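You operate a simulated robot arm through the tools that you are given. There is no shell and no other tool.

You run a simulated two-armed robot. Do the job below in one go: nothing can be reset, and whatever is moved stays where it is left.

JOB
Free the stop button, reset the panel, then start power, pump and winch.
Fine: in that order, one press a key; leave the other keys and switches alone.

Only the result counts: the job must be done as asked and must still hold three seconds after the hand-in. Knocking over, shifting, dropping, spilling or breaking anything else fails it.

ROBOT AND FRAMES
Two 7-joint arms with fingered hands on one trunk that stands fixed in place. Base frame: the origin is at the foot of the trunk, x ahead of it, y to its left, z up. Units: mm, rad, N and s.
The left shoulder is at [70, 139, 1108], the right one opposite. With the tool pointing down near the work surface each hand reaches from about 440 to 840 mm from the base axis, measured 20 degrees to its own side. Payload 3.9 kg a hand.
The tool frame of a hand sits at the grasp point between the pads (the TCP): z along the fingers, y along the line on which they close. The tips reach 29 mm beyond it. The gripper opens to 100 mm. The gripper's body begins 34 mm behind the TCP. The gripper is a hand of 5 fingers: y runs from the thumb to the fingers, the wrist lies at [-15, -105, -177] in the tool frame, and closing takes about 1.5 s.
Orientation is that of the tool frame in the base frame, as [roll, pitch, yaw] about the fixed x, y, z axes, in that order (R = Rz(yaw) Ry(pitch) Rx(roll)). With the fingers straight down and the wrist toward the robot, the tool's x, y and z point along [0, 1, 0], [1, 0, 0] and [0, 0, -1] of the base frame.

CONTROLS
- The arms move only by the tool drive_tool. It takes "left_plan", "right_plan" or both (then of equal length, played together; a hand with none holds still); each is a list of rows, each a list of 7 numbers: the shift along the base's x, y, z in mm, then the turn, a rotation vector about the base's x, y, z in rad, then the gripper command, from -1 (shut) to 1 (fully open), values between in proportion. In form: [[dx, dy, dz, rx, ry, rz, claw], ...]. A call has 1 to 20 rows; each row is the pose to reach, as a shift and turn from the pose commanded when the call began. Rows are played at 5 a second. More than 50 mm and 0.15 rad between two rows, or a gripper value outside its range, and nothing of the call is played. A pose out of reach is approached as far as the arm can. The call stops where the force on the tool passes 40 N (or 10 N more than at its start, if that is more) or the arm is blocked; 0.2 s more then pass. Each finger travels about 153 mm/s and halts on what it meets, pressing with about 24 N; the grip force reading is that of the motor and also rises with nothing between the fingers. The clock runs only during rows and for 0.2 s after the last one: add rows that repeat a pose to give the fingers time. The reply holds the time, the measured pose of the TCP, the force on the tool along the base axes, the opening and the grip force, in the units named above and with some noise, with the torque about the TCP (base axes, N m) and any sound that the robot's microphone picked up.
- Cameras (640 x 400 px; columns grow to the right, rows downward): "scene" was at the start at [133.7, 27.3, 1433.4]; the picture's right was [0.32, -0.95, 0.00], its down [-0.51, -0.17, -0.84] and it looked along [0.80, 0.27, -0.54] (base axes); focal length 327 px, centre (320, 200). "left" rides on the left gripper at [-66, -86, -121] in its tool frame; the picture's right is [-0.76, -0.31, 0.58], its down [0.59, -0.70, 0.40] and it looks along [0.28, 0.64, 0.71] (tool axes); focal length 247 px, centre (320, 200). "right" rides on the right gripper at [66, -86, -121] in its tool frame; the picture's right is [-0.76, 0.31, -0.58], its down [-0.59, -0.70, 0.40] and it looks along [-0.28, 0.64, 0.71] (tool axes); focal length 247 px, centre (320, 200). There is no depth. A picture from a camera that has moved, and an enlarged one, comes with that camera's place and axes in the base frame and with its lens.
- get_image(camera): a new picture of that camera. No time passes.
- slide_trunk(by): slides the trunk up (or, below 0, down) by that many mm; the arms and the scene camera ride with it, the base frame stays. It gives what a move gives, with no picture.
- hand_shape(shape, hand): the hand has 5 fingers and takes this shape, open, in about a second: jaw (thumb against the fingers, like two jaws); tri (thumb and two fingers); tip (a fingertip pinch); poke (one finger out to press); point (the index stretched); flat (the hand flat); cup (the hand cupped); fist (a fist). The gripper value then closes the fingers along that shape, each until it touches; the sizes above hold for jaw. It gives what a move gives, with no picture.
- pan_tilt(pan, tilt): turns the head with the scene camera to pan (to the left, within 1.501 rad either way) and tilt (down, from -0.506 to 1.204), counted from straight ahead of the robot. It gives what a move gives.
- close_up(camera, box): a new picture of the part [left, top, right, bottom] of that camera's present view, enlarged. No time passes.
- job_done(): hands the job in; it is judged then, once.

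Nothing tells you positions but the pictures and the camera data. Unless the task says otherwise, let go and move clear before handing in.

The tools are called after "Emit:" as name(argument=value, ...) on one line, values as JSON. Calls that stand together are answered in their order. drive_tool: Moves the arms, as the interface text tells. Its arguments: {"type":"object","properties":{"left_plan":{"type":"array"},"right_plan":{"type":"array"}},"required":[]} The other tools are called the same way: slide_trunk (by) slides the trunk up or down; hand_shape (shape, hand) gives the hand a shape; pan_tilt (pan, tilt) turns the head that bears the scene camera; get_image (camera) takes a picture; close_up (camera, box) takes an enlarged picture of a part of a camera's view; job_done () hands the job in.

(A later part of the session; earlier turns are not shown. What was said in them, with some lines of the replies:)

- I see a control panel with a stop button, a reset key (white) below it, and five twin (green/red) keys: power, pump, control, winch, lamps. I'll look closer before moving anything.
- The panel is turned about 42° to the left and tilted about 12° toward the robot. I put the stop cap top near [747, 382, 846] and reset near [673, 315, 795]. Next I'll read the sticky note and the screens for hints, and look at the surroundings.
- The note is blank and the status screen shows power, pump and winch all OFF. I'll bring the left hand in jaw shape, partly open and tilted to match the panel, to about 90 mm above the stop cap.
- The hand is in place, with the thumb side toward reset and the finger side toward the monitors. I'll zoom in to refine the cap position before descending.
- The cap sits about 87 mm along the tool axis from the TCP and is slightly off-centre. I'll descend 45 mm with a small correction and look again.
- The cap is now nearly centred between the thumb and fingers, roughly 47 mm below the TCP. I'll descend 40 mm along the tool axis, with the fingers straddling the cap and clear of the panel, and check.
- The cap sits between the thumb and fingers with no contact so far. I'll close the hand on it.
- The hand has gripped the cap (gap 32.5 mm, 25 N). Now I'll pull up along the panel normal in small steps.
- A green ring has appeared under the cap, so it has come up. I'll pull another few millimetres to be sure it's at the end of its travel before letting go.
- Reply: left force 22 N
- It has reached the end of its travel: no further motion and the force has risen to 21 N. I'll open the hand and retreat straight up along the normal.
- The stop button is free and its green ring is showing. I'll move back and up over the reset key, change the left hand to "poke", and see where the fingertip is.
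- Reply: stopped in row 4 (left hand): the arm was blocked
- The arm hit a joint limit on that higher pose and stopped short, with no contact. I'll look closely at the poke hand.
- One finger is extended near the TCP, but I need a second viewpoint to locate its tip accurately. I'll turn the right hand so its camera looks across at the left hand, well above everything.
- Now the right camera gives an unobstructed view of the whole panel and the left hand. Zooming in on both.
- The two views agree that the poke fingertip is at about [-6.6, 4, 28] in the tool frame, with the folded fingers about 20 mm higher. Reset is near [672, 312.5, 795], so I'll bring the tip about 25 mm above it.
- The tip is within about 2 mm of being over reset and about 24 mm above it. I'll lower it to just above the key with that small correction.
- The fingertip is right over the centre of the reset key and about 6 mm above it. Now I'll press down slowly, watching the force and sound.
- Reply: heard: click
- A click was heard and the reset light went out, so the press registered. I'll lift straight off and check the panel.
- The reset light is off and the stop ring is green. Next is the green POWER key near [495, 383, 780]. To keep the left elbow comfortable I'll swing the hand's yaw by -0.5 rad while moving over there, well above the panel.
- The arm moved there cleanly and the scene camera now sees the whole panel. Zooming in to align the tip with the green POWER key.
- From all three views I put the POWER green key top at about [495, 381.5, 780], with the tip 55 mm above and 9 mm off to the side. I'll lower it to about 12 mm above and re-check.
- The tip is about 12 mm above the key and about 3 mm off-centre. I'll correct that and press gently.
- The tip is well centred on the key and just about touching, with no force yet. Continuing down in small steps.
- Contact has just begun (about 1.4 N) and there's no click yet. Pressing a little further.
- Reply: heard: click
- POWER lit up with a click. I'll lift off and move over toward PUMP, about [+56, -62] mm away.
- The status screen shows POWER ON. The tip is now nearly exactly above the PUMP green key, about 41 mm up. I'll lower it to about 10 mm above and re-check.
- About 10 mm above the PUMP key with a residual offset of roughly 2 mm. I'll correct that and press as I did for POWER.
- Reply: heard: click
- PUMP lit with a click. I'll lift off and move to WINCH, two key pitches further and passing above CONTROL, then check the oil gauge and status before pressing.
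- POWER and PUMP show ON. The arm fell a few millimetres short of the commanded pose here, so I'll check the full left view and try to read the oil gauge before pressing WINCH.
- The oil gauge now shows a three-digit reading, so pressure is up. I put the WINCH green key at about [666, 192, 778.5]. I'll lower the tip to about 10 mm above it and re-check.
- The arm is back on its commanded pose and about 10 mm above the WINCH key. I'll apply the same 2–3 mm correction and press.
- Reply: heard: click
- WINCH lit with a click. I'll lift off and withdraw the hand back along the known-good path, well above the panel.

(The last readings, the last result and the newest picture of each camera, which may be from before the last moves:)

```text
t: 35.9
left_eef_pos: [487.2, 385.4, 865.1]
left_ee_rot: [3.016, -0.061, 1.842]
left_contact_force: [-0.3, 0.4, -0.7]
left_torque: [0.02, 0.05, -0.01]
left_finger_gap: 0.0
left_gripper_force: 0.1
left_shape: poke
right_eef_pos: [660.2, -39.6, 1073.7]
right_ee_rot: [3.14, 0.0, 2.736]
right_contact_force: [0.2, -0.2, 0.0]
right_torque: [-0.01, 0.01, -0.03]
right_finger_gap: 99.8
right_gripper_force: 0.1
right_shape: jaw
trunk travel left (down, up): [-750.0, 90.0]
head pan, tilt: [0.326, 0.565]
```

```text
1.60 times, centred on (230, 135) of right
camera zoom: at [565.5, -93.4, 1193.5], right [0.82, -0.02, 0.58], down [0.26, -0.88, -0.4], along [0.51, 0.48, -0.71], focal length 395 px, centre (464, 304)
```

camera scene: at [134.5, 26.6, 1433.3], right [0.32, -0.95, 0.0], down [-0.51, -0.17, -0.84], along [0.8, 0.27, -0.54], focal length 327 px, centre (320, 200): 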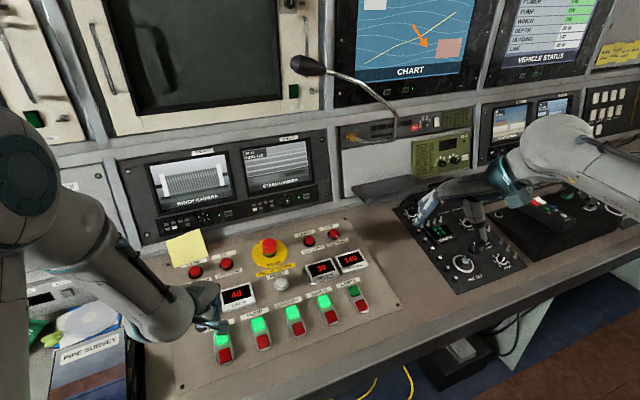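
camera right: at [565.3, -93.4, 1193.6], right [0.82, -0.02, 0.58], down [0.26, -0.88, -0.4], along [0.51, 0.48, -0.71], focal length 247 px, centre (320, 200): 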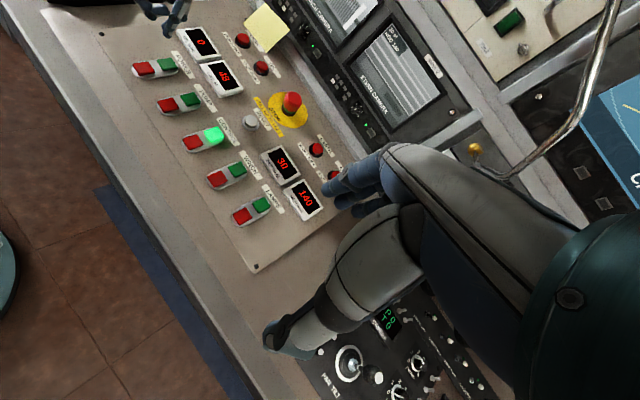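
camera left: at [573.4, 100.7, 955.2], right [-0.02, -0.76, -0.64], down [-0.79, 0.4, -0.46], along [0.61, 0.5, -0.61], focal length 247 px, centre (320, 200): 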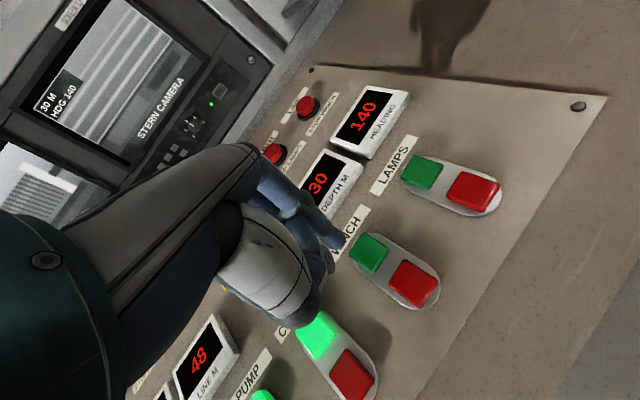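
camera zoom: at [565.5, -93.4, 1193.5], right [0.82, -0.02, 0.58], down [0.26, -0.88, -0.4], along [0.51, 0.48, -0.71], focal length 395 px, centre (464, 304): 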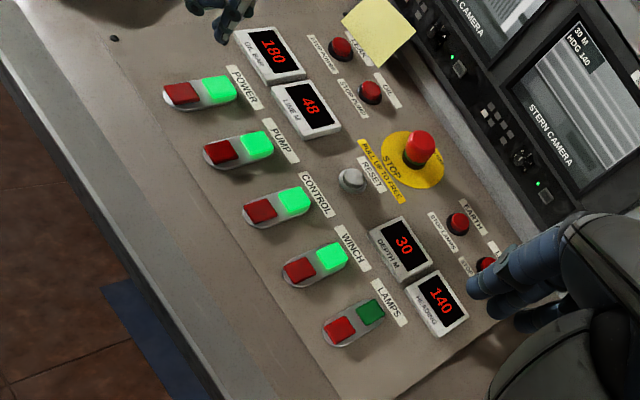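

POWER, PUMP, CONTROL and WINCH are lit and the status screen shows power, pump and winch ON. Oil reads 180 bar, the stop button is out with its green ring showing, the reset light is off, and LAMPS is untouched. Both hands are clear of the panel, so I'm handing in.

Emit:
job_done()

```text
The job is handed in.
```

I freed the stop button, reset the panel, and started power, pump and winch in that order, pressing each key once. The job is handed in.

- **Stop button:** I pulled it up until it would go no further. Its green ring was still showing at the last look before hand-in.
- **Reset:** it clicked, and the white light went out.
- **Power, pump and winch:** each green key clicked and lit. The vehicle status screen shows all three ON, and the oil gauge rose from 0 to 180 bar.
- **Everything else:** control was already on and I left it alone. I didn't press lamps, the red stop keys or any other switch, and both hands were clear of the panel at hand-in.

The left arm hit its reach limit once and fell a few millimetres short another time, both in free air with no contact.
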